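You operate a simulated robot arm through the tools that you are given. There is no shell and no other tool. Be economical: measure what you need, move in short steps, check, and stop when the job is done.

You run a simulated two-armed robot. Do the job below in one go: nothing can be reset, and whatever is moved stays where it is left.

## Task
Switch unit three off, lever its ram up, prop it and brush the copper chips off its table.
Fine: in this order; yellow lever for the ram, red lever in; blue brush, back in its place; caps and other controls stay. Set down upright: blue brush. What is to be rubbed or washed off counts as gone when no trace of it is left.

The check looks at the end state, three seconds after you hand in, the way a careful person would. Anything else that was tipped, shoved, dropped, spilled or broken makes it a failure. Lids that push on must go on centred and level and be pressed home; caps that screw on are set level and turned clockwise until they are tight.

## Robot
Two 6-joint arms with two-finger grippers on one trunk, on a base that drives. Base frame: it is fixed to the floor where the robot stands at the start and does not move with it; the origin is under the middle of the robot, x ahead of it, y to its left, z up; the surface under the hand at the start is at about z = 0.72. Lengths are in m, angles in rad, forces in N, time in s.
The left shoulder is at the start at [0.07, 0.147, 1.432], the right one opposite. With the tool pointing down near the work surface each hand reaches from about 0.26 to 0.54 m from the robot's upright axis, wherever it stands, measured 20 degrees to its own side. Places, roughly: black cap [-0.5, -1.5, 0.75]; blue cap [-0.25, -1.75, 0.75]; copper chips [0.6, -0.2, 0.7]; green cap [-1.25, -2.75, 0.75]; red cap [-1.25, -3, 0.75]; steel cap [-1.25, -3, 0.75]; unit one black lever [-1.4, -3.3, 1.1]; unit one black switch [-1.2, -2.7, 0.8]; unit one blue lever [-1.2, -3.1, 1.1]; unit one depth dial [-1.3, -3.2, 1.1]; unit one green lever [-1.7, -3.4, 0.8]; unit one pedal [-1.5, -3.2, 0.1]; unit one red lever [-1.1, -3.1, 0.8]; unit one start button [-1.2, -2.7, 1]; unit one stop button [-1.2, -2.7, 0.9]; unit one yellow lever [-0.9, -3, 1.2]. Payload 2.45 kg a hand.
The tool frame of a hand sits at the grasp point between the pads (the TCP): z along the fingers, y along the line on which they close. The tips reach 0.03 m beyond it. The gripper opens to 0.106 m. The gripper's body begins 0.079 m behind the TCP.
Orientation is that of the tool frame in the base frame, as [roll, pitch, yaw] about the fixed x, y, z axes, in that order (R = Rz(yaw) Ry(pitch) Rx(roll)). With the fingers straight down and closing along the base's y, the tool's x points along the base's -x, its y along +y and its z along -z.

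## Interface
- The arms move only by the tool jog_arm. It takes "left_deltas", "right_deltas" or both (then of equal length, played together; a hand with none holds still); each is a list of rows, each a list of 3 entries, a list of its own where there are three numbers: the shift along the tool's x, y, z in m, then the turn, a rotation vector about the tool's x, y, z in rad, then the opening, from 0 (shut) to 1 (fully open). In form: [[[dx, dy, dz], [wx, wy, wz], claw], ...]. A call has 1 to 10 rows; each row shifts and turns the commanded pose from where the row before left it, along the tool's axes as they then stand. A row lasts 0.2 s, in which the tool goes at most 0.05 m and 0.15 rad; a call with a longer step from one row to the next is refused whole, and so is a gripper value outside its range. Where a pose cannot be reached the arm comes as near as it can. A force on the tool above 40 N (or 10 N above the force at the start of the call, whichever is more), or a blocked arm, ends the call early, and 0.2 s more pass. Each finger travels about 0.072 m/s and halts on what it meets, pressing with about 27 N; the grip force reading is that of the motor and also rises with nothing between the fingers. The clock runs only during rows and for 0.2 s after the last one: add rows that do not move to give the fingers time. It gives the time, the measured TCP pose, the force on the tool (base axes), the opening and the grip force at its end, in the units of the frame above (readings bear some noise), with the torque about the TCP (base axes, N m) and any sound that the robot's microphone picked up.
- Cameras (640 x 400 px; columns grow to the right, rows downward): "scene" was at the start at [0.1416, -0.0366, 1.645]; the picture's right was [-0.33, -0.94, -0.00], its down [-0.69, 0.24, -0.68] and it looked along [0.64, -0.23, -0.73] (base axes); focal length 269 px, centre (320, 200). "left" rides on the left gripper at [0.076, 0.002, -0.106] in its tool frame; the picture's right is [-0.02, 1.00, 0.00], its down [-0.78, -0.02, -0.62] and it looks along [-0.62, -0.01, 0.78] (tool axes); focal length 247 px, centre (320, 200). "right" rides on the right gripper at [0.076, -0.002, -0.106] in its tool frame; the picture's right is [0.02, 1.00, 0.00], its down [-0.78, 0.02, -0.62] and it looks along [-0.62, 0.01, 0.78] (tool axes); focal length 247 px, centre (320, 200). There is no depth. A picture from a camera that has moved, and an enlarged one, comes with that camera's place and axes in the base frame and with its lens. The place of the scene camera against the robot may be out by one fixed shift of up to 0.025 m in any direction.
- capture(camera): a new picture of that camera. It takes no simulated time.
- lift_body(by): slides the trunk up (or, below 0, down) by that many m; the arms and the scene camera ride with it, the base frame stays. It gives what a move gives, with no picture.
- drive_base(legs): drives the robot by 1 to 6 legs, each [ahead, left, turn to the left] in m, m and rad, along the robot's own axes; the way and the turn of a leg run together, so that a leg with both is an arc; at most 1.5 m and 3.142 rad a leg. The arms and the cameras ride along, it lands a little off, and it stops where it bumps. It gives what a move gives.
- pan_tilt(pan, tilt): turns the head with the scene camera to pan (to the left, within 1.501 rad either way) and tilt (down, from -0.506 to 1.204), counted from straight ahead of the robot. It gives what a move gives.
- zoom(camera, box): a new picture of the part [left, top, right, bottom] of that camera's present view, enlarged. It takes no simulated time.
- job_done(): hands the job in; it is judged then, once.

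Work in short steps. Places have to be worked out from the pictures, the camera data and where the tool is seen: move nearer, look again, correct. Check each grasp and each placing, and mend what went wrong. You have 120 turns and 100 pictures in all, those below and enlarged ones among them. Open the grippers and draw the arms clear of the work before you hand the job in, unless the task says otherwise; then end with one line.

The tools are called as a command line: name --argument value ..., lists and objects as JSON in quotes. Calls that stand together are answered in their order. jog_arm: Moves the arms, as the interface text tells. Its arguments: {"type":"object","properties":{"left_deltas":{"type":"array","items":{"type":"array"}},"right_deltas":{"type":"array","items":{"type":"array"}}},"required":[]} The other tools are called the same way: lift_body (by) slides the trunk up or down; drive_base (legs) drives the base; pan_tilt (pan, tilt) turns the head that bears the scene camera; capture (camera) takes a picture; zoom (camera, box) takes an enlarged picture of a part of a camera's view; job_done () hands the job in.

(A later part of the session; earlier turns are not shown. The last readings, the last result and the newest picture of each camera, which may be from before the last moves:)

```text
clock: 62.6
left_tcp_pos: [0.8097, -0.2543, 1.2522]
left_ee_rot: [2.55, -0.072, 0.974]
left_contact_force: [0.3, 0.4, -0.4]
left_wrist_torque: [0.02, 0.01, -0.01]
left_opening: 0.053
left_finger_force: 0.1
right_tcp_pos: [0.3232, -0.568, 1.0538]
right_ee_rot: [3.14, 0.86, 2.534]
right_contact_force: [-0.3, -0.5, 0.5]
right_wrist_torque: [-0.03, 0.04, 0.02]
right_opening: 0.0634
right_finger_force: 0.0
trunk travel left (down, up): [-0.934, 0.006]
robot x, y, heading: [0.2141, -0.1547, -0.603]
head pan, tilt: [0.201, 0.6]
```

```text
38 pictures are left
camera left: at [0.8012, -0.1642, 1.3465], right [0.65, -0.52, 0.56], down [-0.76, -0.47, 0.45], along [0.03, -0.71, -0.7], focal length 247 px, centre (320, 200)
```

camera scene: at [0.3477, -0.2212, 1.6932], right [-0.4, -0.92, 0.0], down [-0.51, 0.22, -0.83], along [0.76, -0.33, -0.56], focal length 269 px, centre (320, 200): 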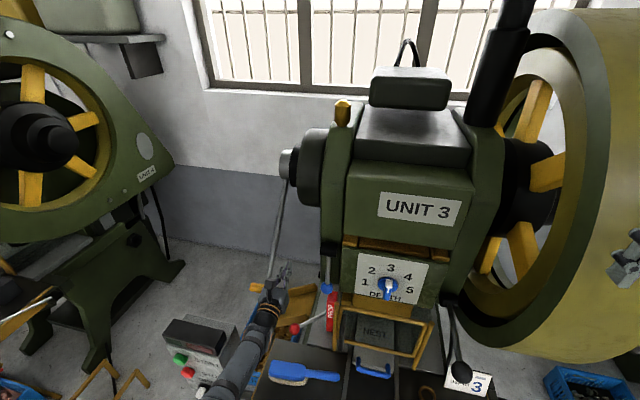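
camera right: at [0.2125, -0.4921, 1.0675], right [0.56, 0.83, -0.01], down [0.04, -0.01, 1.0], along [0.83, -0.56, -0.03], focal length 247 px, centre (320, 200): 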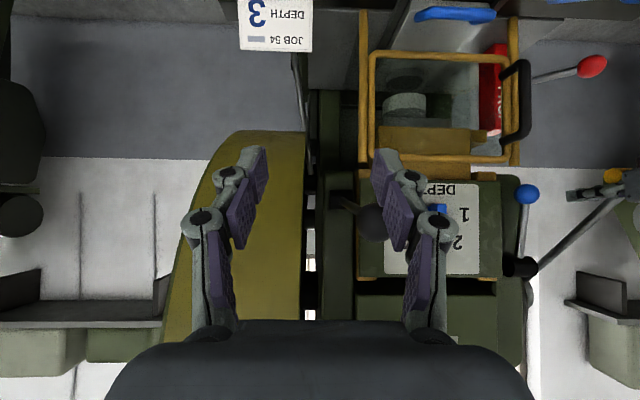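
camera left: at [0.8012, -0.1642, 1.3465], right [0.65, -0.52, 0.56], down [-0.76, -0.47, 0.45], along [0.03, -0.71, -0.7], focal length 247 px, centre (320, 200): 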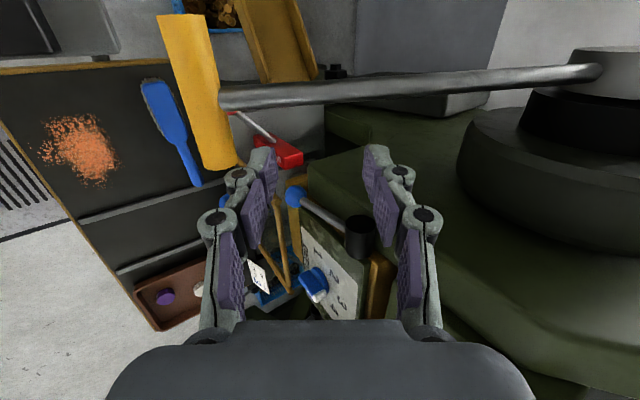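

I can now see the bar directly: f≈.778, l .25–.365, z≈1.14. I steepen the tool a bit more and line it up above the bar's inner half.

jog_arm --left_deltas '[[[0, 0, 0], [0.15, 0, 0], 0.6], [[0, 0, 0], [0.15, 0, 0], 0.6], [[0.003, -0.029, 0.01], [0, 0.035, 0], 0.6], [[0.003, -0.029, 0.01], [0, 0.035, 0], 0.6]]'

capture --camera "left"

```text
clock: 63.6
left_tcp_pos: [0.7946, -0.2293, 1.1764]
left_ee_rot: [2.841, -0.141, 0.995]
left_contact_force: [-3.4, -3.7, 1.8]
left_wrist_torque: [-0.12, -0.05, -0.2]
left_opening: 0.0648
left_finger_force: 0.5
left hand out of reach, approached as far as the arm can: row 1, 2
right_tcp_pos: [0.3198, -0.5665, 1.0563]
right_ee_rot: [3.139, 0.866, 2.531]
right_contact_force: [-0.1, -0.3, 0.8]
right_wrist_torque: [-0.01, -0.01, 0.0]
right_opening: 0.0638
right_finger_force: 0.0
trunk travel left (down, up): [-0.934, 0.006]
robot x, y, heading: [0.2171, -0.1521, -0.607]
head pan, tilt: [0.201, 0.6]
```

```text
37 pictures are left
camera left: at [0.8022, -0.1627, 1.2889], right [0.77, -0.57, 0.29], down [-0.64, -0.61, 0.47], along [-0.09, -0.55, -0.83], focal length 247 px, centre (320, 200)
```

left: 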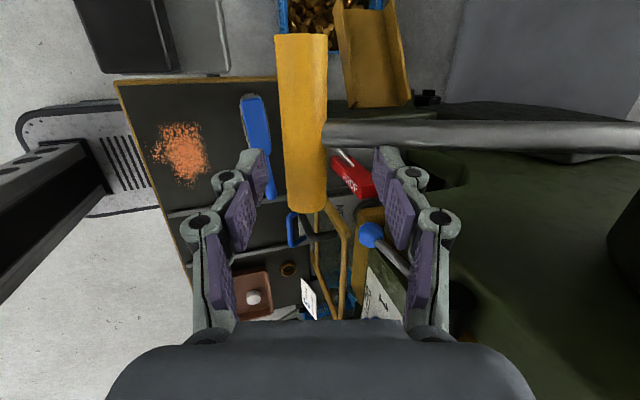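

Bar is between the fingers but a fingertip grazes the rod; I correct the tilt, shift 0.02 right, then go down until the palm meets the bar.

jog_arm --left_deltas '[[[-0.02, -0.003, -0.01], [0, -0.07, 0], 0.6], [[0.0, -0.003, 0], [0, -0.07, 0], 0.6], [[0, 0, 0.02], [0, 0, 0], 0.6], [[0, 0, 0.02], [0, 0, 0], 0.6]]'

capture --camera "left"

```text
clock: 64.7
left_tcp_pos: [0.7935, -0.2509, 1.14]
left_ee_rot: [2.845, -0.004, 0.954]
left_contact_force: [0.1, 0.4, 0.3]
left_wrist_torque: [0.0, -0.01, 0.0]
left_opening: 0.0634
left_finger_force: 0.0
left hand out of reach, approached as far as the arm can: row 1
right_tcp_pos: [0.3227, -0.5668, 1.0544]
right_ee_rot: [3.14, 0.862, 2.535]
right_contact_force: [0.6, -0.3, 0.5]
right_wrist_torque: [0.01, -0.02, -0.01]
right_opening: 0.0636
right_finger_force: 0.0
trunk travel left (down, up): [-0.934, 0.006]
robot x, y, heading: [0.2162, -0.1551, -0.611]
head pan, tilt: [0.201, 0.6]
```

```text
36 pictures are left
camera left: at [0.8131, -0.1722, 1.2427], right [0.77, -0.57, 0.29], down [-0.62, -0.53, 0.59], along [-0.18, -0.63, -0.76], focal length 247 px, centre (320, 200)
```

left: 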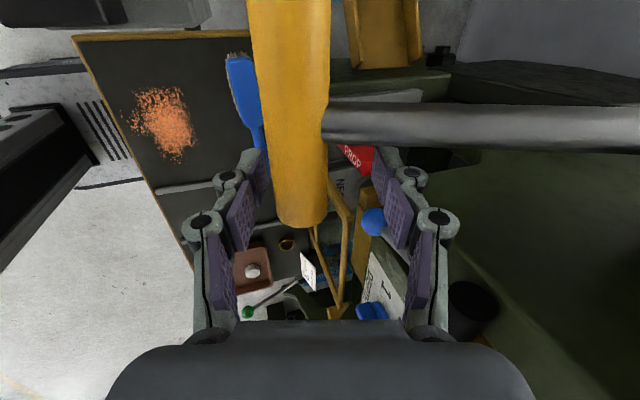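

Well placed. I shift slightly back and push down until the palm engages, then continue slowly.

jog_arm --left_deltas '[[[0, -0.01, 0.015], [0, 0, 0], 0.6], [[0, -0.003, 0.02], [0, 0, 0], 0.5], [[0, 0, 0.02], [0, 0, 0], 0.5], [[0, 0, 0.02], [0, 0, 0], 0.5], [[0, 0.003, 0.02], [0, 0, 0], 0.5], [[0, 0.003, 0.02], [0, 0, 0], 0.5], [[0, 0.005, 0.02], [0, 0, 0], 0.5]]'

capture --camera "left"

```text
clock: 66.2
left_tcp_pos: [0.8252, -0.27, 1.0117]
left_ee_rot: [2.843, -0.005, 0.956]
left_contact_force: [1.6, -6.2, 12.9]
left_wrist_torque: [0.48, 0.4, 0.19]
left_opening: 0.0532
left_finger_force: 0.0
right_tcp_pos: [0.322, -0.5667, 1.055]
right_ee_rot: [3.14, 0.864, 2.533]
right_contact_force: [0.7, 1.4, 0.0]
right_wrist_torque: [0.03, -0.02, 0.02]
right_opening: 0.0637
right_finger_force: 0.1
trunk travel left (down, up): [-0.934, 0.006]
robot x, y, heading: [0.2179, -0.1511, -0.608]
head pan, tilt: [0.201, 0.6]
```

```text
35 pictures are left
camera left: at [0.8435, -0.1931, 1.1141], right [0.77, -0.57, 0.29], down [-0.62, -0.53, 0.58], along [-0.18, -0.63, -0.76], focal length 247 px, centre (320, 200)
```

left: 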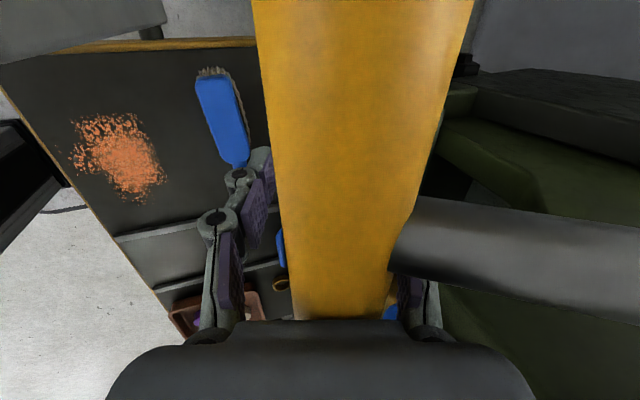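

Positive engagement with 13 N. I continue along the arc.

jog_arm --left_deltas '[[[0, 0.006, 0.015], [0, 0, 0], 0.5], [[0, 0.006, 0.015], [0, 0, 0], 0.5], [[0, 0.007, 0.014], [0, 0, 0], 0.5], [[0, 0.008, 0.014], [0, 0, 0], 0.5], [[0, 0.008, 0.014], [0, 0, 0], 0.5], [[0, 0.009, 0.013], [0, 0, 0], 0.5], [[0, 0.009, 0.012], [0, 0, 0], 0.5], [[0, 0.01, 0.012], [0, 0, 0], 0.5]]'

zoom --camera "right" --box '[350, 0, 640, 180]'

```text
clock: 67.8
left_tcp_pos: [0.8787, -0.3107, 0.9411]
left_ee_rot: [2.848, -0.002, 0.956]
left_contact_force: [-6.8, 6.8, 10.3]
left_wrist_torque: [-0.42, -0.23, -0.19]
left_opening: 0.0532
left_finger_force: 0.1
right_tcp_pos: [0.3183, -0.564, 1.057]
right_ee_rot: [-3.141, 0.866, 2.536]
right_contact_force: [-1.1, -0.9, 0.5]
right_wrist_torque: [0.01, 0.0, 0.04]
right_opening: 0.0634
right_finger_force: 0.1
trunk travel left (down, up): [-0.934, 0.006]
robot x, y, heading: [0.2147, -0.1488, -0.61]
head pan, tilt: [0.201, 0.6]
stopped in row 7 (left hand): the force on the tool passed its limit at 109 N (the readings are from after the stop); the commanded pose is now the measured one
```

```text
2.21 times, centred on (495, 90) of right
camera zoom: at [0.2112, -0.4903, 1.0683], right [0.56, 0.83, -0.02], down [0.04, -0.01, 1.0], along [0.83, -0.56, -0.03], focal length 545 px, centre (-66, 443)
```

zoom: 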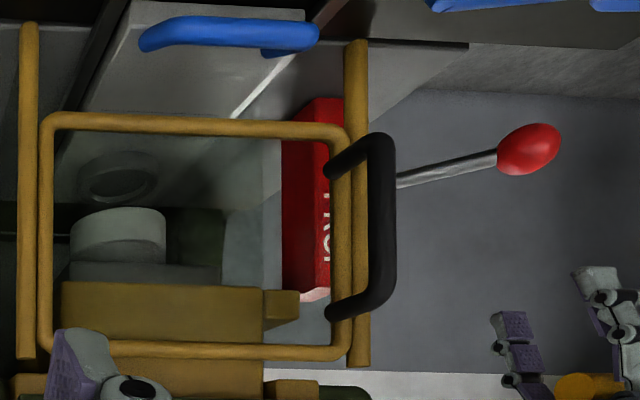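

The stop is repeatable, so this is the end of the lever's travel. My triangulation hints that the punch is now higher than at the start, so I check from the scene camera.

zoom --camera "scene" --box '[280, 240, 440, 340]'

```text
4.00 times, centred on (360, 290) of scene
camera zoom: at [0.3488, -0.2204, 1.6933], right [-0.4, -0.92, 0.0], down [-0.52, 0.22, -0.83], along [0.76, -0.33, -0.56], focal length 1076 px, centre (160, -160)
```

zoom: 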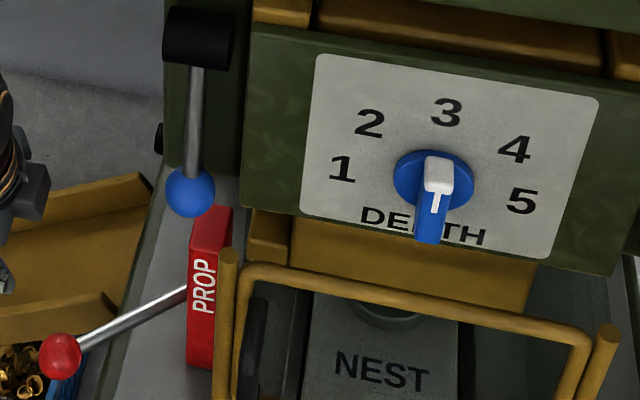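

The ram seems unmoved so far. I take a full scene view with the lever held at its stop, to see which parts follow it.

capture --camera "scene"

```text
32 pictures are left
camera scene: at [0.3488, -0.2204, 1.6933], right [-0.4, -0.92, 0.0], down [-0.52, 0.22, -0.83], along [0.76, -0.33, -0.56], focal length 269 px, centre (320, 200)
```

scene: 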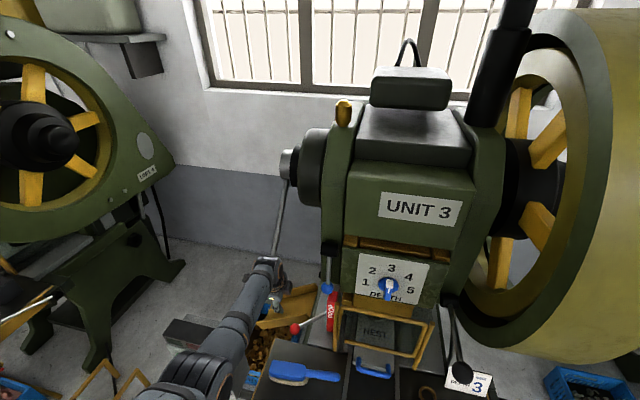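

The flywheel has turned compared with the earlier views, so the lever appears to work as a ratchet on the crank. I let it return fully and then make another stroke.

jog_arm --left_deltas '[[[0, -0.016, -0.024], [0, 0, 0], 0.5], [[0, -0.014, -0.026], [0, 0, 0], 0.5], [[0, -0.012, -0.028], [0, 0, 0], 0.5], [[0, -0.01, -0.028], [0, 0, 0], 0.5], [[0, -0.008, -0.028], [0, 0, 0], 0.5], [[0, -0.004, -0.02], [0, 0, 0], 0.5]]'

capture --camera "scene"

```text
clock: 69.2
left_tcp_pos: [0.7953, -0.2557, 1.0654]
left_ee_rot: [2.853, -0.005, 0.956]
left_contact_force: [4.1, -3.8, 8.0]
left_wrist_torque: [0.31, 0.41, 0.09]
left_opening: 0.0531
left_finger_force: 0.1
right_tcp_pos: [0.3231, -0.5668, 1.054]
right_ee_rot: [3.141, 0.861, 2.534]
right_contact_force: [-0.2, -0.1, -0.2]
right_wrist_torque: [0.01, -0.02, -0.01]
right_opening: 0.0632
right_finger_force: 0.0
trunk travel left (down, up): [-0.934, 0.006]
robot x, y, heading: [0.2213, -0.1502, -0.606]
head pan, tilt: [0.201, 0.6]
```

```text
31 pictures are left
camera scene: at [0.3557, -0.2254, 1.6924], right [-0.4, -0.92, 0.0], down [-0.52, 0.22, -0.82], along [0.76, -0.33, -0.57], focal length 269 px, centre (320, 200)
```

scene: 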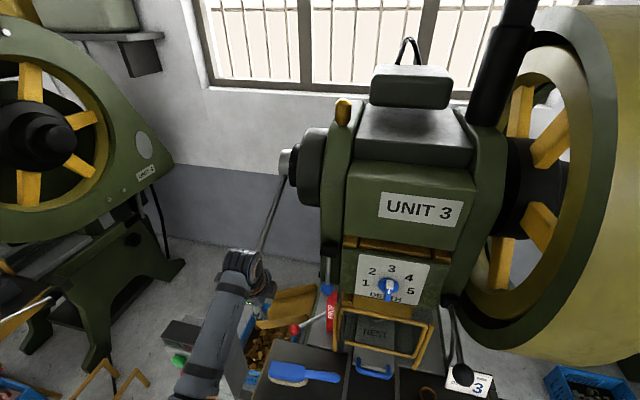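

Confirmed: the flywheel keeps its position on the return, so the lever ratchets. I make the next stroke and watch the ram.

jog_arm --left_deltas '[[[0, -0.003, -0.02], [0, 0, 0], 0.5], [[0, 0.003, 0.025], [0, 0, 0], 0.5], [[0, 0.007, 0.027], [0, 0, 0], 0.5], [[0, 0.009, 0.026], [0, 0, 0], 0.5], [[0, 0.011, 0.025], [0, 0, 0], 0.5], [[0, 0.012, 0.023], [0, 0, 0], 0.5], [[0, 0.01, 0.015], [0, 0, 0], 0.5], [[0, 0.005, 0.008], [0, 0, 0], 0.5]]'

zoom --camera "right" --box '[350, 0, 640, 180]'

capture --camera "scene"

```text
clock: 71.0
left_tcp_pos: [0.8674, -0.3049, 0.9601]
left_ee_rot: [2.848, -0.004, 0.954]
left_contact_force: [-10.2, 6.1, 4.7]
left_wrist_torque: [-0.36, -0.58, -0.12]
left_opening: 0.0528
left_finger_force: 0.0
right_tcp_pos: [0.3206, -0.5652, 1.0556]
right_ee_rot: [-3.141, 0.864, 2.534]
right_contact_force: [0.6, -0.1, 0.1]
right_wrist_torque: [-0.02, 0.0, 0.01]
right_opening: 0.0636
right_finger_force: 0.0
trunk travel left (down, up): [-0.934, 0.006]
robot x, y, heading: [0.2169, -0.1482, -0.611]
head pan, tilt: [0.201, 0.6]
```

```text
2.21 times, centred on (495, 90) of right
camera zoom: at [0.213, -0.4915, 1.0678], right [0.56, 0.83, -0.02], down [0.04, -0.01, 1.0], along [0.83, -0.56, -0.04], focal length 545 px, centre (-66, 443)
```

zoom: 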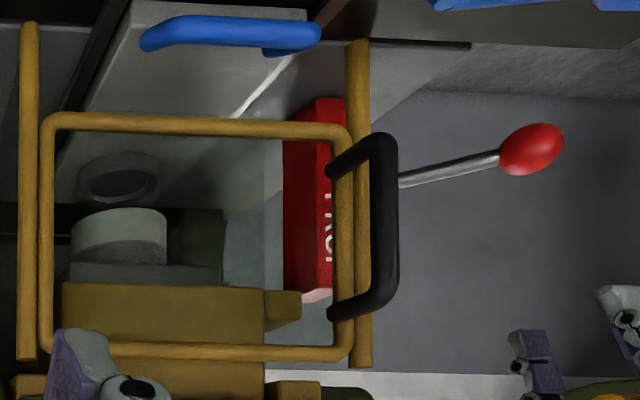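

```text
29 pictures are left
camera scene: at [0.3516, -0.2224, 1.693], right [-0.4, -0.92, 0.0], down [-0.52, 0.22, -0.83], along [0.76, -0.33, -0.56], focal length 269 px, centre (320, 200)
```

scene: 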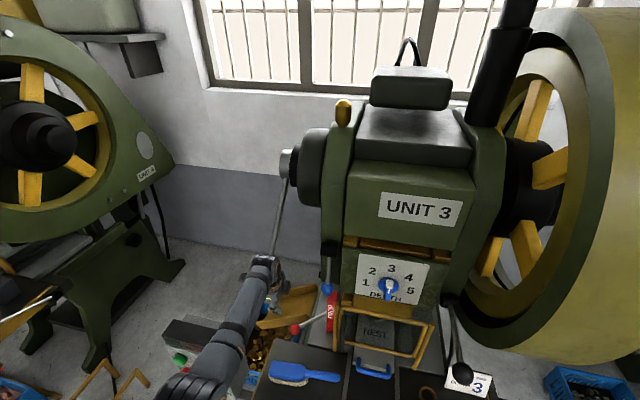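

The flywheel advanced another notch, while the ram shows only a tiny rise (about 2 px). I repeat strokes and compare.

jog_arm --left_deltas '[[[0, -0.022, -0.04], [0, 0, 0], 0.5], [[0, -0.017, -0.045], [0, 0, 0], 0.5], [[0, -0.008, -0.045], [0, 0, 0], 0.5], [[0, 0, 0], [0, 0, 0], 0.5], [[0, 0.007, 0.032], [0, 0, 0], 0.5], [[0, 0.009, 0.032], [0, 0, 0], 0.5], [[0, 0.012, 0.03], [0, 0, 0], 0.5], [[0, 0.014, 0.028], [0, 0, 0], 0.5], [[0, 0.012, 0.02], [0, 0, 0], 0.5]]'

jog_arm --left_deltas '[[[0, -0.022, -0.04], [0, 0, 0], 0.5], [[0, -0.017, -0.045], [0, 0, 0], 0.5], [[0, -0.008, -0.045], [0, 0, 0], 0.5], [[0, 0, 0], [0, 0, 0], 0.5], [[0, 0.007, 0.032], [0, 0, 0], 0.5], [[0, 0.009, 0.032], [0, 0, 0], 0.5], [[0, 0.012, 0.03], [0, 0, 0], 0.5], [[0, 0.014, 0.028], [0, 0, 0], 0.5], [[0, 0.012, 0.02], [0, 0, 0], 0.5]]'

zoom --camera "right" --box '[350, 0, 640, 180]'

```text
clock: 73.0
left_tcp_pos: [0.8764, -0.3084, 0.9498]
left_ee_rot: [2.85, -0.003, 0.957]
left_contact_force: [-10.7, 6.5, 4.2]
left_wrist_torque: [-0.42, -0.65, -0.1]
left_opening: 0.0528
left_finger_force: 0.1
right_tcp_pos: [0.3214, -0.5654, 1.0571]
right_ee_rot: [3.14, 0.864, 2.537]
right_contact_force: [0.3, -0.4, 0.3]
right_wrist_torque: [0.03, 0.03, 0.0]
right_opening: 0.0637
right_finger_force: 0.1
trunk travel left (down, up): [-0.934, 0.006]
robot x, y, heading: [0.2197, -0.1512, -0.607]
head pan, tilt: [0.201, 0.6]
```

```text
clock: 75.0
left_tcp_pos: [0.8831, -0.3141, 0.9445]
left_ee_rot: [2.847, -0.006, 0.952]
left_contact_force: [-15.1, -1.8, 8.2]
left_wrist_torque: [0.22, -0.74, -0.12]
left_opening: 0.0529
left_finger_force: 0.0
right_tcp_pos: [0.3183, -0.566, 1.0559]
right_ee_rot: [3.139, 0.866, 2.533]
right_contact_force: [-1.1, -0.7, 0.5]
right_wrist_torque: [0.01, 0.02, 0.0]
right_opening: 0.0635
right_finger_force: 0.2
trunk travel left (down, up): [-0.934, 0.006]
robot x, y, heading: [0.2187, -0.1507, -0.612]
head pan, tilt: [0.201, 0.6]
```

```text
2.21 times, centred on (495, 90) of right
camera zoom: at [0.2105, -0.4922, 1.0676], right [0.56, 0.83, -0.01], down [0.04, -0.01, 1.0], along [0.83, -0.56, -0.03], focal length 545 px, centre (-66, 443)
```

zoom: 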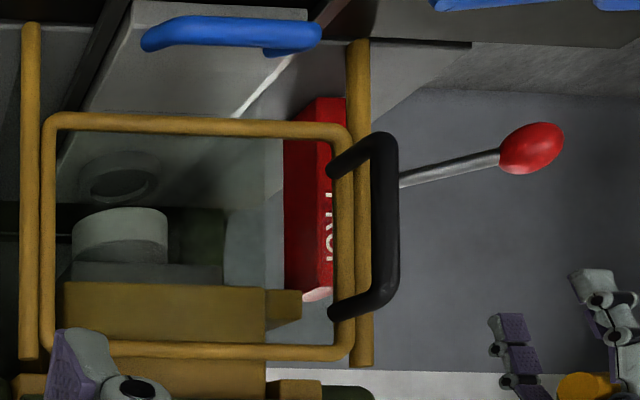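

No clear ram change yet but the drive advances; crank motion near bottom would be slow, so I pump several more strokes and compare.

jog_arm --left_deltas '[[[0, -0.022, -0.04], [0, 0, 0], 0.5], [[0, -0.018, -0.046], [0, 0, 0], 0.5], [[0, -0.01, -0.047], [0, 0, 0], 0.5], [[0, 0, 0], [0, 0, 0], 0.5], [[0, 0.006, 0.03], [0, 0, 0], 0.5], [[0, 0.008, 0.03], [0, 0, 0], 0.5], [[0, 0.011, 0.028], [0, 0, 0], 0.5], [[0, 0.013, 0.026], [0, 0, 0], 0.5], [[0, 0.012, 0.02], [0, 0, 0], 0.5]]'

jog_arm --left_deltas '[[[0, -0.022, -0.04], [0, 0, 0], 0.5], [[0, -0.018, -0.046], [0, 0, 0], 0.5], [[0, -0.01, -0.047], [0, 0, 0], 0.5], [[0, 0, 0], [0, 0, 0], 0.5], [[0, 0.006, 0.03], [0, 0, 0], 0.5], [[0, 0.008, 0.03], [0, 0, 0], 0.5], [[0, 0.011, 0.028], [0, 0, 0], 0.5], [[0, 0.013, 0.026], [0, 0, 0], 0.5], [[0, 0.012, 0.02], [0, 0, 0], 0.5]]'

jog_arm --left_deltas '[[[0, -0.022, -0.04], [0, 0, 0], 0.5], [[0, -0.018, -0.046], [0, 0, 0], 0.5], [[0, -0.01, -0.047], [0, 0, 0], 0.5], [[0, 0, 0], [0, 0, 0], 0.5], [[0, 0.006, 0.03], [0, 0, 0], 0.5], [[0, 0.008, 0.03], [0, 0, 0], 0.5], [[0, 0.011, 0.028], [0, 0, 0], 0.5], [[0, 0.013, 0.026], [0, 0, 0], 0.5], [[0, 0.012, 0.02], [0, 0, 0], 0.5]]'

zoom --camera "right" --box '[350, 0, 640, 180]'

```text
clock: 77.0
left_tcp_pos: [0.8797, -0.3145, 0.9432]
left_ee_rot: [2.845, -0.003, 0.955]
left_contact_force: [-10.7, 6.8, 7.0]
left_wrist_torque: [-0.46, -0.54, -0.15]
left_opening: 0.0531
left_finger_force: 0.0
right_tcp_pos: [0.3189, -0.5635, 1.0566]
right_ee_rot: [3.142, 0.867, 2.535]
right_contact_force: [0.5, 0.6, 0.4]
right_wrist_torque: [0.02, -0.02, -0.02]
right_opening: 0.0638
right_finger_force: 0.0
trunk travel left (down, up): [-0.934, 0.006]
robot x, y, heading: [0.2186, -0.1512, -0.61]
head pan, tilt: [0.201, 0.6]
```

```text
clock: 79.0
left_tcp_pos: [0.8797, -0.3162, 0.9434]
left_ee_rot: [2.846, -0.004, 0.957]
left_contact_force: [-13.6, 0.1, 8.2]
left_wrist_torque: [0.01, -0.7, 0.12]
left_opening: 0.0528
left_finger_force: 0.2
right_tcp_pos: [0.3185, -0.5649, 1.0566]
right_ee_rot: [3.139, 0.868, 2.532]
right_contact_force: [-0.2, 0.4, -0.1]
right_wrist_torque: [-0.01, -0.02, 0.02]
right_opening: 0.0635
right_finger_force: 0.1
trunk travel left (down, up): [-0.934, 0.006]
robot x, y, heading: [0.2173, -0.1498, -0.604]
head pan, tilt: [0.201, 0.6]
```

```text
clock: 81.0
left_tcp_pos: [0.8787, -0.3125, 0.9426]
left_ee_rot: [2.855, 0.001, 0.954]
left_contact_force: [-8.9, 2.9, 10.7]
left_wrist_torque: [-0.15, -0.35, -0.02]
left_opening: 0.0532
left_finger_force: 0.0
right_tcp_pos: [0.3192, -0.5629, 1.0569]
right_ee_rot: [3.14, 0.867, 2.536]
right_contact_force: [-0.2, -0.5, -0.5]
right_wrist_torque: [-0.01, -0.03, 0.0]
right_opening: 0.0637
right_finger_force: 0.1
trunk travel left (down, up): [-0.934, 0.006]
robot x, y, heading: [0.2175, -0.149, -0.604]
head pan, tilt: [0.201, 0.6]
stopped in row 9 (left hand): the force on the tool passed its limit at 61 N (the readings are from after the stop); the commanded pose is now the measured one
```

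```text
2.21 times, centred on (495, 90) of right
camera zoom: at [0.2106, -0.49, 1.0684], right [0.56, 0.83, -0.02], down [0.04, 0.0, 1.0], along [0.83, -0.56, -0.03], focal length 545 px, centre (-66, 443)
```

zoom: 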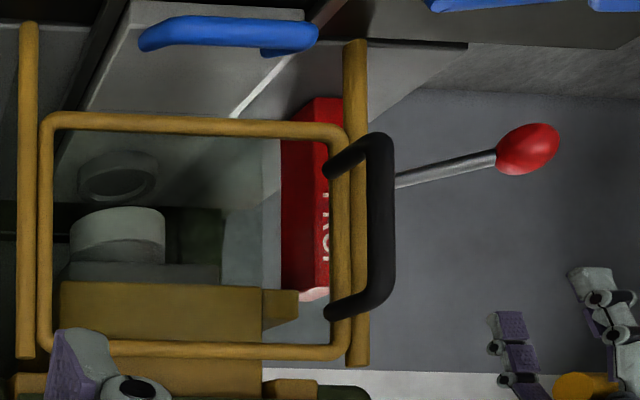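

Still no change at the punch: the ram isn't rising further and the prop top already looks level with the lug. I release the lever, withdraw the left hand and raise the right one, then look at the prop closely.

jog_arm --left_deltas '[[[0, -0.02, -0.04], [0, 0, 0], 0.6], [[0, -0.018, -0.045], [0, 0, 0], 0.6], [[0, -0.01, -0.047], [0, 0, 0], 0.6], [[0, 0, -0.048], [0, 0, 0], 0.6], [[0, 0, -0.048], [0, 0, 0], 0.6], [[0, -0.035, -0.03], [0, 0, 0], 0.6], [[-0.02, -0.04, 0], [0, 0, 0], 0.6]]' --right_deltas '[[[-0.03, 0, -0.03], [0, 0, 0], 0.6], [[-0.03, 0, -0.03], [0, 0, 0], 0.6], [[-0.03, 0, -0.03], [0, 0, 0], 0.6], [[-0.03, 0, -0.03], [0, 0, 0], 0.6], [[-0.03, 0, -0.03], [0, 0, 0], 0.6], [[-0.03, 0, -0.03], [0, 0, 0], 0.6], [[-0.03, 0, -0.03], [0, 0, 0], 0.6]]'

capture --camera "left"

```text
clock: 82.6
left_tcp_pos: [0.7129, -0.2198, 1.1523]
left_ee_rot: [2.86, -0.001, 0.955]
left_contact_force: [-0.6, 0.3, 0.6]
left_wrist_torque: [-0.02, -0.02, -0.01]
left_opening: 0.0635
left_finger_force: 0.1
right_tcp_pos: [0.3341, -0.5627, 1.0979]
right_ee_rot: [3.14, 0.865, 2.536]
right_contact_force: [-0.4, 0.7, 1.1]
right_wrist_torque: [-0.02, -0.02, 0.03]
right_opening: 0.0637
right_finger_force: 0.1
right hand out of reach, approached as far as the arm can: row 1, 2, 3, 4, 5, 6, 7
trunk travel left (down, up): [-0.934, 0.006]
robot x, y, heading: [0.2165, -0.155, -0.605]
head pan, tilt: [0.201, 0.6]
```

```text
26 pictures are left
camera left: at [0.7335, -0.1422, 1.2547], right [0.77, -0.57, 0.28], down [-0.61, -0.53, 0.59], along [-0.19, -0.62, -0.76], focal length 247 px, centre (320, 200)
```

left: 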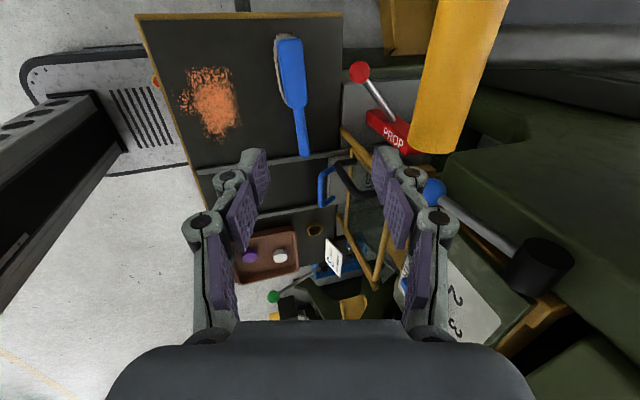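

The ball of the red lever is at about f=.88, l=.229, z=.805. I turn the left gripper back to neutral roll with a forward pitch, and move the right hand up and outward so I can lower the trunk.

jog_arm --left_deltas '[[[0, -0.02, -0.02], [0, 0, -0.15], 0.6], [[0, 0, 0], [0, 0, -0.15], 0.6], [[0, 0, 0], [0, 0, -0.15], 0.6], [[0, 0, 0], [0, 0, -0.15], 0.6], [[0, 0, 0], [0, 0, -0.15], 0.6], [[0, 0, 0], [0, 0, -0.15], 0.6], [[0, 0, 0], [0, 0, -0.15], 0.6], [[0, 0, 0], [0, 0, -0.15], 0.6], [[0, 0, 0], [0, 0, -0.15], 0.6], [[0, 0, 0], [0, 0, -0.15], 0.6]]' --right_deltas '[[[-0.025, -0.03, -0.022], [0, 0, 0], 0.6], [[-0.025, -0.03, -0.022], [0, 0, 0], 0.6], [[-0.03, -0.02, -0.025], [0, 0, 0], 0.6], [[-0.03, -0.02, -0.025], [0, 0, 0], 0.6], [[-0.03, -0.02, -0.025], [0, 0, 0], 0.6], [[-0.03, 0, -0.025], [0, 0, 0], 0.6], [[-0.03, 0, -0.025], [0, 0, 0], 0.6], [[-0.03, 0, -0.025], [0, 0, 0], 0.6], [[-0.03, 0, -0.025], [0, 0, 0], 0.6], [[0, 0, 0], [0, 0, 0], 0.6]]'

jog_arm --left_deltas '[[[0, 0, 0], [0, -0.12, -0.07], 0.6], [[0, 0, 0], [0, -0.15, 0], 0.6], [[0, 0, 0], [0, -0.15, 0], 0.6], [[0, 0, 0], [0, -0.15, 0], 0.6]]'

```text
clock: 84.8
left_tcp_pos: [0.7001, -0.2008, 1.1516]
left_ee_rot: [3.12, 0.282, 2.453]
left_contact_force: [-0.4, 0.0, 0.0]
left_wrist_torque: [-0.03, 0.0, 0.03]
left_opening: 0.0635
left_finger_force: 0.2
left hand out of reach, approached as far as the arm can: row 1
right_tcp_pos: [0.353, -0.5748, 1.107]
right_ee_rot: [3.141, 0.863, 2.535]
right_contact_force: [0.2, -0.3, 0.4]
right_wrist_torque: [0.01, 0.0, -0.01]
right_opening: 0.0638
right_finger_force: 0.0
right hand out of reach, approached as far as the arm can: row 1, 2, 3, 4, 5, 6, 7, 8, 9
trunk travel left (down, up): [-0.934, 0.006]
robot x, y, heading: [0.2178, -0.1516, -0.609]
head pan, tilt: [0.201, 0.6]
```

```text
clock: 85.8
left_tcp_pos: [0.6989, -0.2025, 1.1516]
left_ee_rot: [-3.138, 0.853, 2.523]
left_contact_force: [-0.5, -0.3, -0.1]
left_wrist_torque: [0.01, 0.0, -0.01]
left_opening: 0.0635
left_finger_force: 0.0
right_tcp_pos: [0.3542, -0.5728, 1.1073]
right_ee_rot: [3.141, 0.864, 2.536]
right_contact_force: [0.1, 0.0, 0.2]
right_wrist_torque: [0.0, -0.01, 0.01]
right_opening: 0.0632
right_finger_force: 0.1
trunk travel left (down, up): [-0.934, 0.006]
robot x, y, heading: [0.2214, -0.1519, -0.606]
head pan, tilt: [0.201, 0.6]
```

Left is ready. The right arm is stuck at its pitch limit, so I rotate it back to pointing down and then raise it.

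jog_arm --right_deltas '[[[0, 0, 0], [0, 0.14, 0], 0.6], [[0, 0, 0], [0, 0.14, 0], 0.6], [[0, 0, 0], [0, 0.14, 0], 0.6], [[0, 0, 0], [0, 0.14, 0], 0.6], [[0, 0, 0], [0, 0.15, 0], 0.6], [[0, 0, 0], [0, 0.15, 0], 0.6], [[0, 0, -0.045], [0, 0, 0], 0.6], [[0, 0, -0.045], [0, 0, 0], 0.6], [[0, 0, -0.045], [0, 0, 0], 0.6], [[0, 0, -0.045], [0, 0, 0], 0.6]]'

jog_arm --right_deltas '[[[0, -0.04, -0.02], [0, 0, 0], 0.6], [[0, -0.04, -0.02], [0, 0, 0], 0.6], [[0, -0.04, -0.02], [0, 0, 0], 0.6], [[0, -0.03, -0.03], [0, 0, 0], 0.6], [[0, 0, -0.04], [0, 0, 0], 0.6], [[0, 0, -0.04], [0, 0, 0], 0.6]]'

```text
clock: 88.0
left_tcp_pos: [0.699, -0.2023, 1.152]
left_ee_rot: [-3.138, 0.853, 2.527]
left_contact_force: [0.5, 0.9, 0.1]
left_wrist_torque: [0.01, 0.01, -0.02]
left_opening: 0.0635
left_finger_force: 0.0
right_tcp_pos: [0.346, -0.5793, 1.2843]
right_ee_rot: [-3.141, 0.002, 2.537]
right_contact_force: [0.1, -0.3, 0.7]
right_wrist_torque: [-0.04, -0.05, 0.03]
right_opening: 0.0637
right_finger_force: 0.2
right hand out of reach, approached as far as the arm can: row 1, 6
trunk travel left (down, up): [-0.934, 0.006]
robot x, y, heading: [0.2174, -0.1503, -0.607]
head pan, tilt: [0.201, 0.6]
```

```text
clock: 89.4
left_tcp_pos: [0.7032, -0.1997, 1.1499]
left_ee_rot: [-3.132, 0.851, 2.53]
left_contact_force: [0.8, 0.1, 0.7]
left_wrist_torque: [-0.04, 0.02, 0.01]
left_opening: 0.0634
left_finger_force: 0.0
right_tcp_pos: [0.312, -0.6657, 1.4481]
right_ee_rot: [-3.138, 0.005, 2.538]
right_contact_force: [0.2, 1.3, 0.2]
right_wrist_torque: [-0.05, 0.02, 0.01]
right_opening: 0.0636
right_finger_force: 0.1
right hand out of reach, approached as far as the arm can: row 1, 2, 3, 4
trunk travel left (down, up): [-0.934, 0.006]
robot x, y, heading: [0.2187, -0.1499, -0.606]
head pan, tilt: [0.201, 0.6]
```

I shift the left hand 0.03 right for clearance to the console and lower the trunk 0.25.

jog_arm --left_deltas '[[[0, -0.03, 0], [0, 0, 0], 0.6]]'

lift_body --by -0.25

capture --camera "left"

```text
clock: 89.8
left_tcp_pos: [0.6801, -0.2327, 1.1535]
left_ee_rot: [3.096, 0.851, 2.477]
left_contact_force: [0.3, -0.7, -1.1]
left_wrist_torque: [0.09, -0.01, 0.03]
left_opening: 0.0636
left_finger_force: 0.0
right_tcp_pos: [0.3021, -0.6789, 1.4447]
right_ee_rot: [3.135, 0.004, 2.536]
right_contact_force: [0.0, -1.4, -1.8]
right_wrist_torque: [0.1, -0.06, -0.02]
right_opening: 0.0635
right_finger_force: 0.1
trunk travel left (down, up): [-0.934, 0.006]
robot x, y, heading: [0.215, -0.1517, -0.607]
head pan, tilt: [0.201, 0.6]
```

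```text
clock: 92.4
left_tcp_pos: [0.6843, -0.2275, 0.902]
left_ee_rot: [3.113, 0.85, 2.488]
left_contact_force: [0.9, 0.0, 0.0]
left_wrist_torque: [0.01, 0.0, -0.04]
left_opening: 0.0636
left_finger_force: 0.0
right_tcp_pos: [0.3067, -0.6721, 1.195]
right_ee_rot: [-3.14, 0.003, 2.535]
right_contact_force: [-1.1, 0.5, 1.3]
right_wrist_torque: [-0.03, 0.04, -0.03]
right_opening: 0.0637
right_finger_force: 0.1
trunk travel left (down, up): [-0.684, 0.256]
robot x, y, heading: [0.214, -0.153, -0.602]
head pan, tilt: [0.201, 0.6]
```

```text
25 pictures are left
camera left: at [0.5797, -0.1485, 0.9149], right [0.6, 0.8, 0.04], down [0.02, -0.06, 1.0], along [0.8, -0.6, -0.05], focal length 247 px, centre (320, 200)
```

left: 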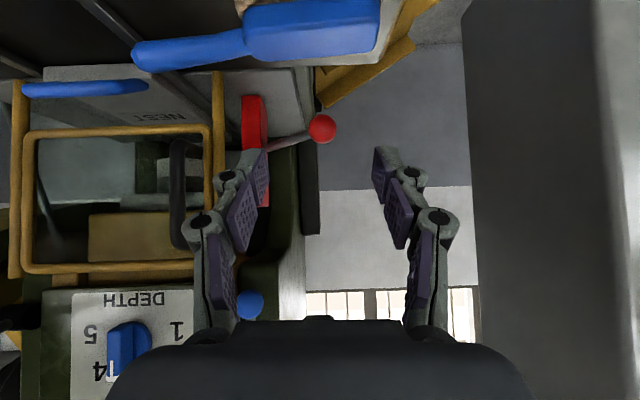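

A clear front view. I zoom on the ram and prop.

zoom --camera "left" --box '[10, 60, 350, 280]'

```text
1.82 times, centred on (180, 170) of left
camera zoom: at [0.5797, -0.1485, 0.9149], right [0.6, 0.8, 0.04], down [0.02, -0.06, 1.0], along [0.8, -0.6, -0.05], focal length 449 px, centre (574, 254)
```

zoom: 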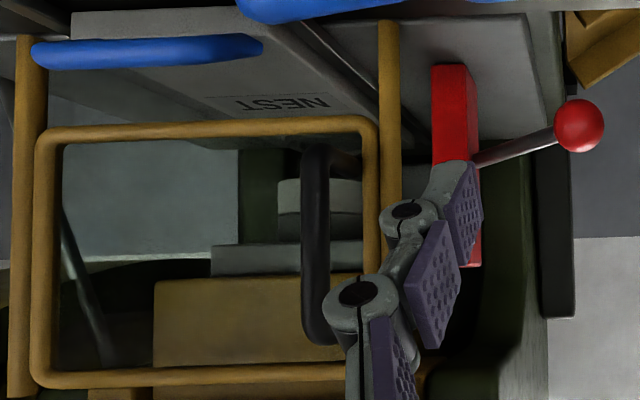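

Prop top and block bottom are now about level (before the strokes the block was lower), so I try the prop. I move the open gripper towards the red ball.

jog_arm --left_deltas '[[[-0.01, 0.002, 0.0417], [0, 0, 0], 0.75], [[-0.01, 0.002, 0.0417], [0, 0, 0], 0.75], [[-0.01, 0.002, 0.0417], [0, 0, 0], 0.75], [[-0.01, 0.002, 0.0417], [0, 0, 0], 0.75]]'

capture --camera "left"

```text
clock: 93.4
left_tcp_pos: [0.8099, -0.3132, 0.8245]
left_ee_rot: [-3.139, 0.85, 2.525]
left_contact_force: [0.4, -0.1, -0.9]
left_wrist_torque: [0.04, 0.0, 0.0]
left_opening: 0.0793
left_finger_force: 0.0
right_tcp_pos: [0.3079, -0.6716, 1.1944]
right_ee_rot: [-3.14, 0.0, 2.535]
right_contact_force: [0.0, 0.1, -0.4]
right_wrist_torque: [-0.01, 0.02, -0.03]
right_opening: 0.0638
right_finger_force: 0.0
trunk travel left (down, up): [-0.684, 0.256]
robot x, y, heading: [0.2186, -0.1515, -0.607]
head pan, tilt: [0.201, 0.6]
```

```text
23 pictures are left
camera left: at [0.7046, -0.2371, 0.8377], right [0.59, 0.81, 0.01], down [0.03, -0.04, 1.0], along [0.81, -0.59, -0.05], focal length 247 px, centre (320, 200)
```

left: 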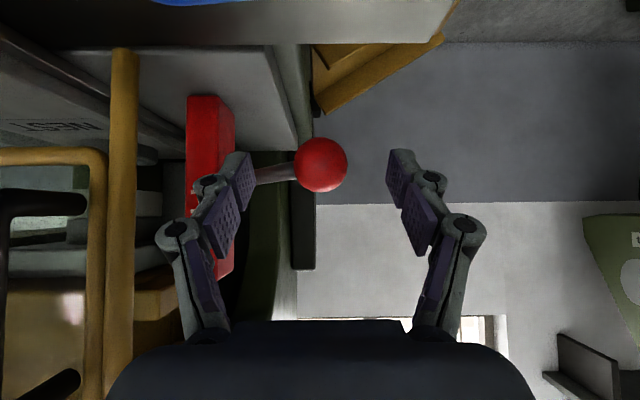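

The lug bottom now appears at or just above the prop top. I rotate the gripper a quarter turn so the fingers close above and below the ball, clear of the rod.

jog_arm --left_deltas '[[[0, 0, -0.04], [0, 0, 0.1], 0.75], [[0, 0, 0], [0, 0, 0.15], 0.75], [[0, 0, 0], [0, 0, 0.15], 0.75], [[0, 0, 0], [0, 0, 0.15], 0.75], [[0, 0, 0], [0, 0, 0.15], 0.75], [[0, 0, 0], [0, 0, 0.15], 0.75], [[0, 0, 0], [0, 0, 0.15], 0.75], [[0, 0, 0], [0, 0, 0.15], 0.75], [[0, 0, 0], [0, 0, 0.15], 0.75], [[0, 0, 0], [0, 0, 0.15], 0.75]]'

jog_arm --left_deltas '[[[0, 0, 0], [0, 0, 0.12], 0.75], [[0, 0.005, 0.04], [0, 0, 0], 0.75], [[0, 0.006, 0.025], [0, 0, 0], 0.75]]'

capture --camera "left"

```text
clock: 95.6
left_tcp_pos: [0.7871, -0.2928, 0.8495]
left_ee_rot: [2.295, 0.092, 1.029]
left_contact_force: [0.5, -0.2, 0.4]
left_wrist_torque: [-0.02, -0.02, -0.03]
left_opening: 0.0794
left_finger_force: 0.0
right_tcp_pos: [0.3069, -0.6722, 1.1959]
right_ee_rot: [3.141, 0.001, 2.535]
right_contact_force: [0.2, 0.4, -0.2]
right_wrist_torque: [-0.03, 0.02, -0.02]
right_opening: 0.0634
right_finger_force: 0.0
trunk travel left (down, up): [-0.684, 0.256]
robot x, y, heading: [0.2172, -0.1461, -0.606]
head pan, tilt: [0.201, 0.6]
```

```text
clock: 96.4
left_tcp_pos: [0.8323, -0.3234, 0.8154]
left_ee_rot: [2.292, 0.003, 0.951]
left_contact_force: [-0.3, -0.4, 0.9]
left_wrist_torque: [-0.02, 0.01, -0.01]
left_opening: 0.0792
left_finger_force: 0.0
right_tcp_pos: [0.3069, -0.6729, 1.1939]
right_ee_rot: [-3.141, 0.003, 2.535]
right_contact_force: [-0.4, -0.1, 0.4]
right_wrist_torque: [0.03, 0.0, -0.01]
right_opening: 0.0637
right_finger_force: 0.0
trunk travel left (down, up): [-0.684, 0.256]
robot x, y, heading: [0.2172, -0.1505, -0.606]
head pan, tilt: [0.201, 0.6]
```

```text
22 pictures are left
camera left: at [0.8125, -0.2168, 0.8864], right [0.53, -0.4, 0.75], down [-0.84, -0.36, 0.4], along [0.11, -0.84, -0.53], focal length 247 px, centre (320, 200)
```

left: 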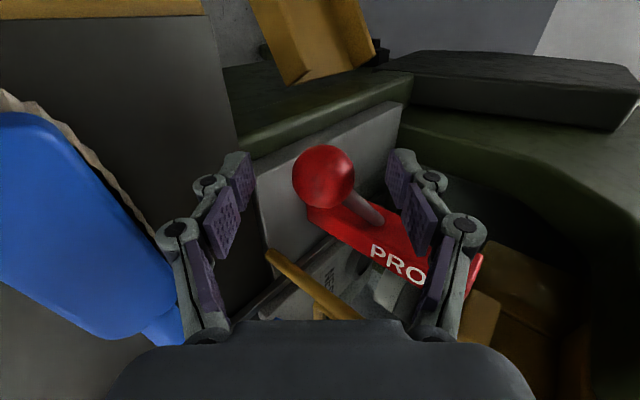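

The ball lies between the fingers. I advance the last 0.018 m and grip it.

jog_arm --left_deltas '[[[-0.003, 0, 0.018], [0, 0, 0], 0.75], [[0, 0, 0], [0, 0, 0], 0.4], [[0, 0, 0], [0, 0, 0], 0.25], [[0, 0, 0], [0, 0, 0], 0.25], [[0, 0, 0], [0, 0, 0], 0.25]]'

jog_arm --left_deltas '[[[-0.008, 0, 0], [0, 0, 0], 0.25], [[-0.01, 0, 0], [0, 0, 0], 0.25], [[-0.01, 0, 0], [0, 0, 0], 0.25]]'

capture --camera "left"

```text
clock: 97.6
left_tcp_pos: [0.8413, -0.3362, 0.8036]
left_ee_rot: [2.285, 0.002, 0.953]
left_contact_force: [10.9, -5.3, 7.7]
left_wrist_torque: [-0.04, -0.03, 0.04]
left_opening: 0.0364
left_finger_force: 45.1
right_tcp_pos: [0.3082, -0.6733, 1.196]
right_ee_rot: [3.141, 0.003, 2.534]
right_contact_force: [0.2, 0.4, -0.7]
right_wrist_torque: [0.0, 0.02, 0.02]
right_opening: 0.0635
right_finger_force: 0.0
trunk travel left (down, up): [-0.684, 0.256]
robot x, y, heading: [0.2157, -0.1536, -0.608]
head pan, tilt: [0.201, 0.6]
```

```text
clock: 98.4
left_tcp_pos: [0.8254, -0.3593, 0.8052]
left_ee_rot: [2.286, -0.001, 0.954]
left_contact_force: [13.7, -9.0, 18.2]
left_wrist_torque: [-0.03, 0.0, 0.1]
left_opening: 0.037
left_finger_force: 44.9
right_tcp_pos: [0.3077, -0.6723, 1.1948]
right_ee_rot: [3.141, 0.002, 2.538]
right_contact_force: [-0.7, 0.2, 0.3]
right_wrist_torque: [0.03, 0.05, -0.01]
right_opening: 0.0636
right_finger_force: 0.1
trunk travel left (down, up): [-0.684, 0.256]
robot x, y, heading: [0.2135, -0.1541, -0.609]
head pan, tilt: [0.201, 0.6]
```

```text
21 pictures are left
camera left: at [0.8051, -0.2511, 0.8754], right [0.52, -0.4, 0.76], down [-0.84, -0.36, 0.4], along [0.11, -0.85, -0.52], focal length 247 px, centre (320, 200)
```

left: 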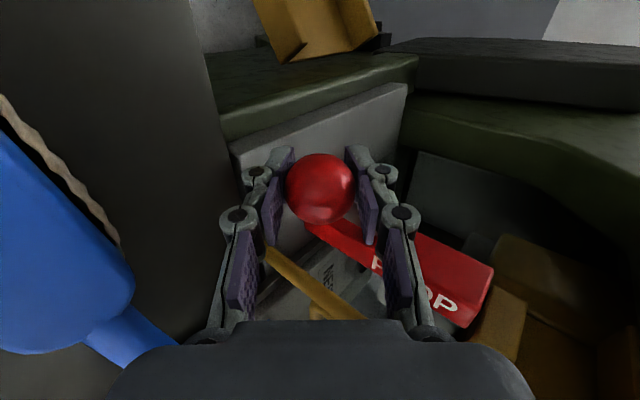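

The prop moves with the ball at modest force. I continue toward the machine centre.

jog_arm --left_deltas '[[[-0.01, 0, 0], [0, 0, 0], 0.25], [[-0.01, 0, 0], [0, 0, 0], 0.25], [[-0.01, 0, 0], [0, 0, 0], 0.25], [[-0.01, 0, 0], [0, 0, 0], 0.25]]'

capture --camera "left"

```text
clock: 99.4
left_tcp_pos: [0.8159, -0.3754, 0.8027]
left_ee_rot: [2.282, -0.04, 0.957]
left_contact_force: [16.4, -16.0, 24.7]
left_wrist_torque: [-0.52, 0.4, -0.34]
left_opening: 0.0374
left_finger_force: 44.9
right_tcp_pos: [0.3057, -0.6728, 1.1948]
right_ee_rot: [3.139, 0.001, 2.536]
right_contact_force: [-0.2, 0.1, -0.4]
right_wrist_torque: [0.01, 0.0, 0.06]
right_opening: 0.0639
right_finger_force: 0.0
trunk travel left (down, up): [-0.684, 0.256]
robot x, y, heading: [0.2143, -0.1499, -0.608]
head pan, tilt: [0.201, 0.6]
```

```text
20 pictures are left
camera left: at [0.7923, -0.27, 0.8771], right [0.5, -0.42, 0.76], down [-0.85, -0.38, 0.36], along [0.13, -0.83, -0.55], focal length 247 px, centre (320, 200)
```

left: 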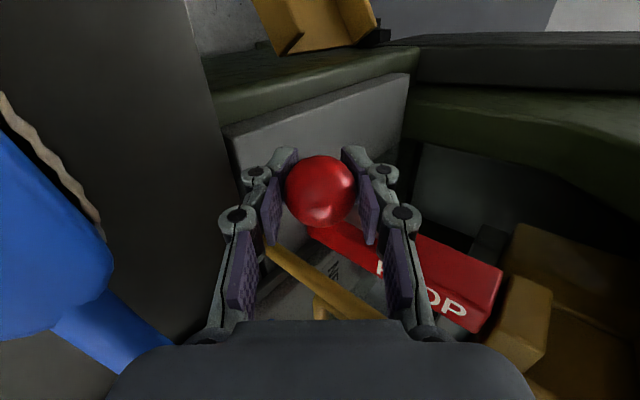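

The motion slowed. I check from the scene camera what the prop is touching.

pan_tilt --pan 0.15 --tilt 0.75

zoom --camera "scene" --box '[240, 60, 440, 190]'

```text
clock: 100.1
left_tcp_pos: [0.8165, -0.374, 0.8031]
left_ee_rot: [2.28, -0.043, 0.957]
left_contact_force: [18.4, -15.9, 23.1]
left_wrist_torque: [0.13, -0.12, 0.03]
left_opening: 0.0376
left_finger_force: 45.6
right_tcp_pos: [0.3067, -0.6731, 1.1954]
right_ee_rot: [-3.141, 0.001, 2.536]
right_contact_force: [0.0, -0.8, -0.9]
right_wrist_torque: [-0.02, 0.01, -0.01]
right_opening: 0.0635
right_finger_force: 0.1
trunk travel left (down, up): [-0.684, 0.256]
robot x, y, heading: [0.216, -0.1486, -0.604]
head pan, tilt: [0.15, 0.75]
```

```text
3.08 times, centred on (340, 125) of scene
camera zoom: at [0.3486, -0.2273, 1.4297], right [-0.44, -0.9, 0.0], down [-0.61, 0.3, -0.73], along [0.66, -0.32, -0.68], focal length 828 px, centre (258, 431)
```

zoom: 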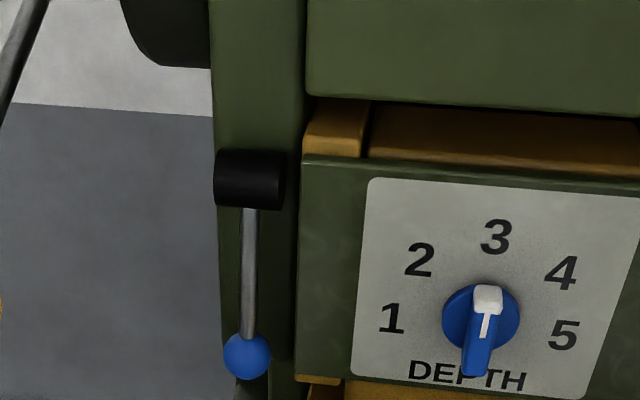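

That was too high; I look lower, at the prop itself.

zoom --camera "scene" --box '[240, 170, 440, 300]'

```text
3.08 times, centred on (340, 235) of scene
camera zoom: at [0.3486, -0.2273, 1.4297], right [-0.44, -0.9, 0.0], down [-0.61, 0.3, -0.73], along [0.66, -0.32, -0.68], focal length 828 px, centre (258, 92)
```

zoom: 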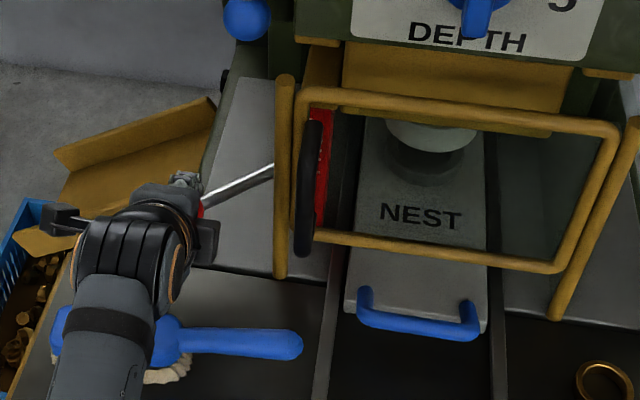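

The prop slides along with the ball and is now inside the guard, just beneath the lug. I keep pushing it in.

jog_arm --left_deltas '[[[-0.012, 0, 0.004], [0, -0.02, 0], 0.25], [[-0.012, 0, 0], [0, -0.02, 0], 0.25], [[-0.012, 0, 0], [0, 0, 0], 0.25], [[-0.012, 0, 0], [0, 0, 0], 0.25]]'

capture --camera "left"

```text
clock: 100.4
left_tcp_pos: [0.8179, -0.3741, 0.8027]
left_ee_rot: [2.274, -0.047, 0.954]
left_contact_force: [1.1, -5.0, 5.6]
left_wrist_torque: [-0.34, 0.24, -0.24]
left_opening: 0.0381
left_finger_force: 44.8
right_tcp_pos: [0.3077, -0.6722, 1.1956]
right_ee_rot: [-3.141, 0.003, 2.535]
right_contact_force: [0.4, -0.1, -0.6]
right_wrist_torque: [-0.04, 0.05, -0.02]
right_opening: 0.0636
right_finger_force: 0.0
trunk travel left (down, up): [-0.684, 0.256]
robot x, y, heading: [0.2159, -0.152, -0.607]
head pan, tilt: [0.15, 0.75]
stopped in row 1 (left hand): the force on the tool passed its limit at 50 N (the readings are from after the stop); the commanded pose is now the measured one
```

```text
17 pictures are left
camera left: at [0.7943, -0.2686, 0.8761], right [0.5, -0.42, 0.76], down [-0.86, -0.37, 0.35], along [0.14, -0.83, -0.55], focal length 247 px, centre (320, 200)
```

left: 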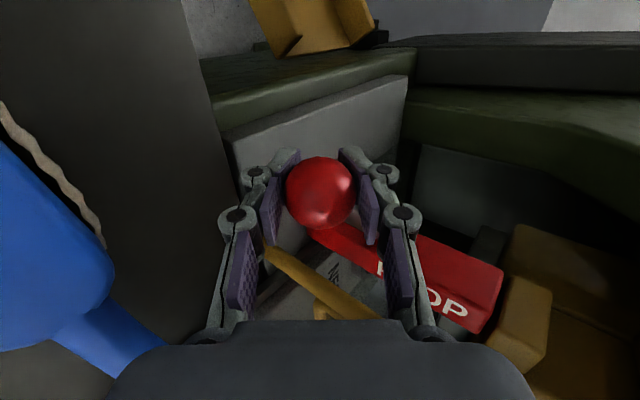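

Firm stop at 50 N. I zoom in to verify the prop stands under the lug.

zoom --camera "left" --box '[380, 210, 600, 390]'

```text
2.22 times, centred on (490, 300) of left
camera zoom: at [0.7943, -0.2686, 0.8761], right [0.5, -0.42, 0.76], down [-0.86, -0.37, 0.35], along [0.14, -0.83, -0.55], focal length 549 px, centre (-58, -22)
```

zoom: 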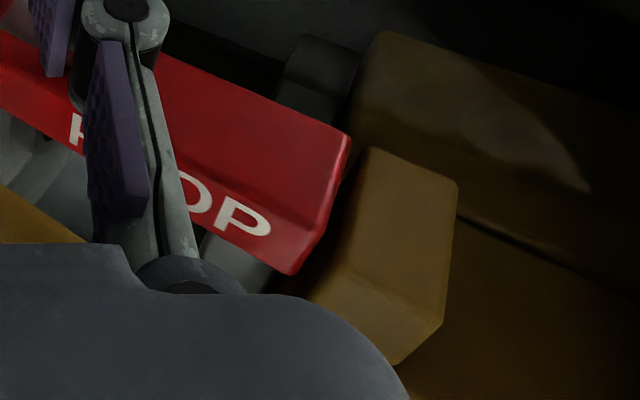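

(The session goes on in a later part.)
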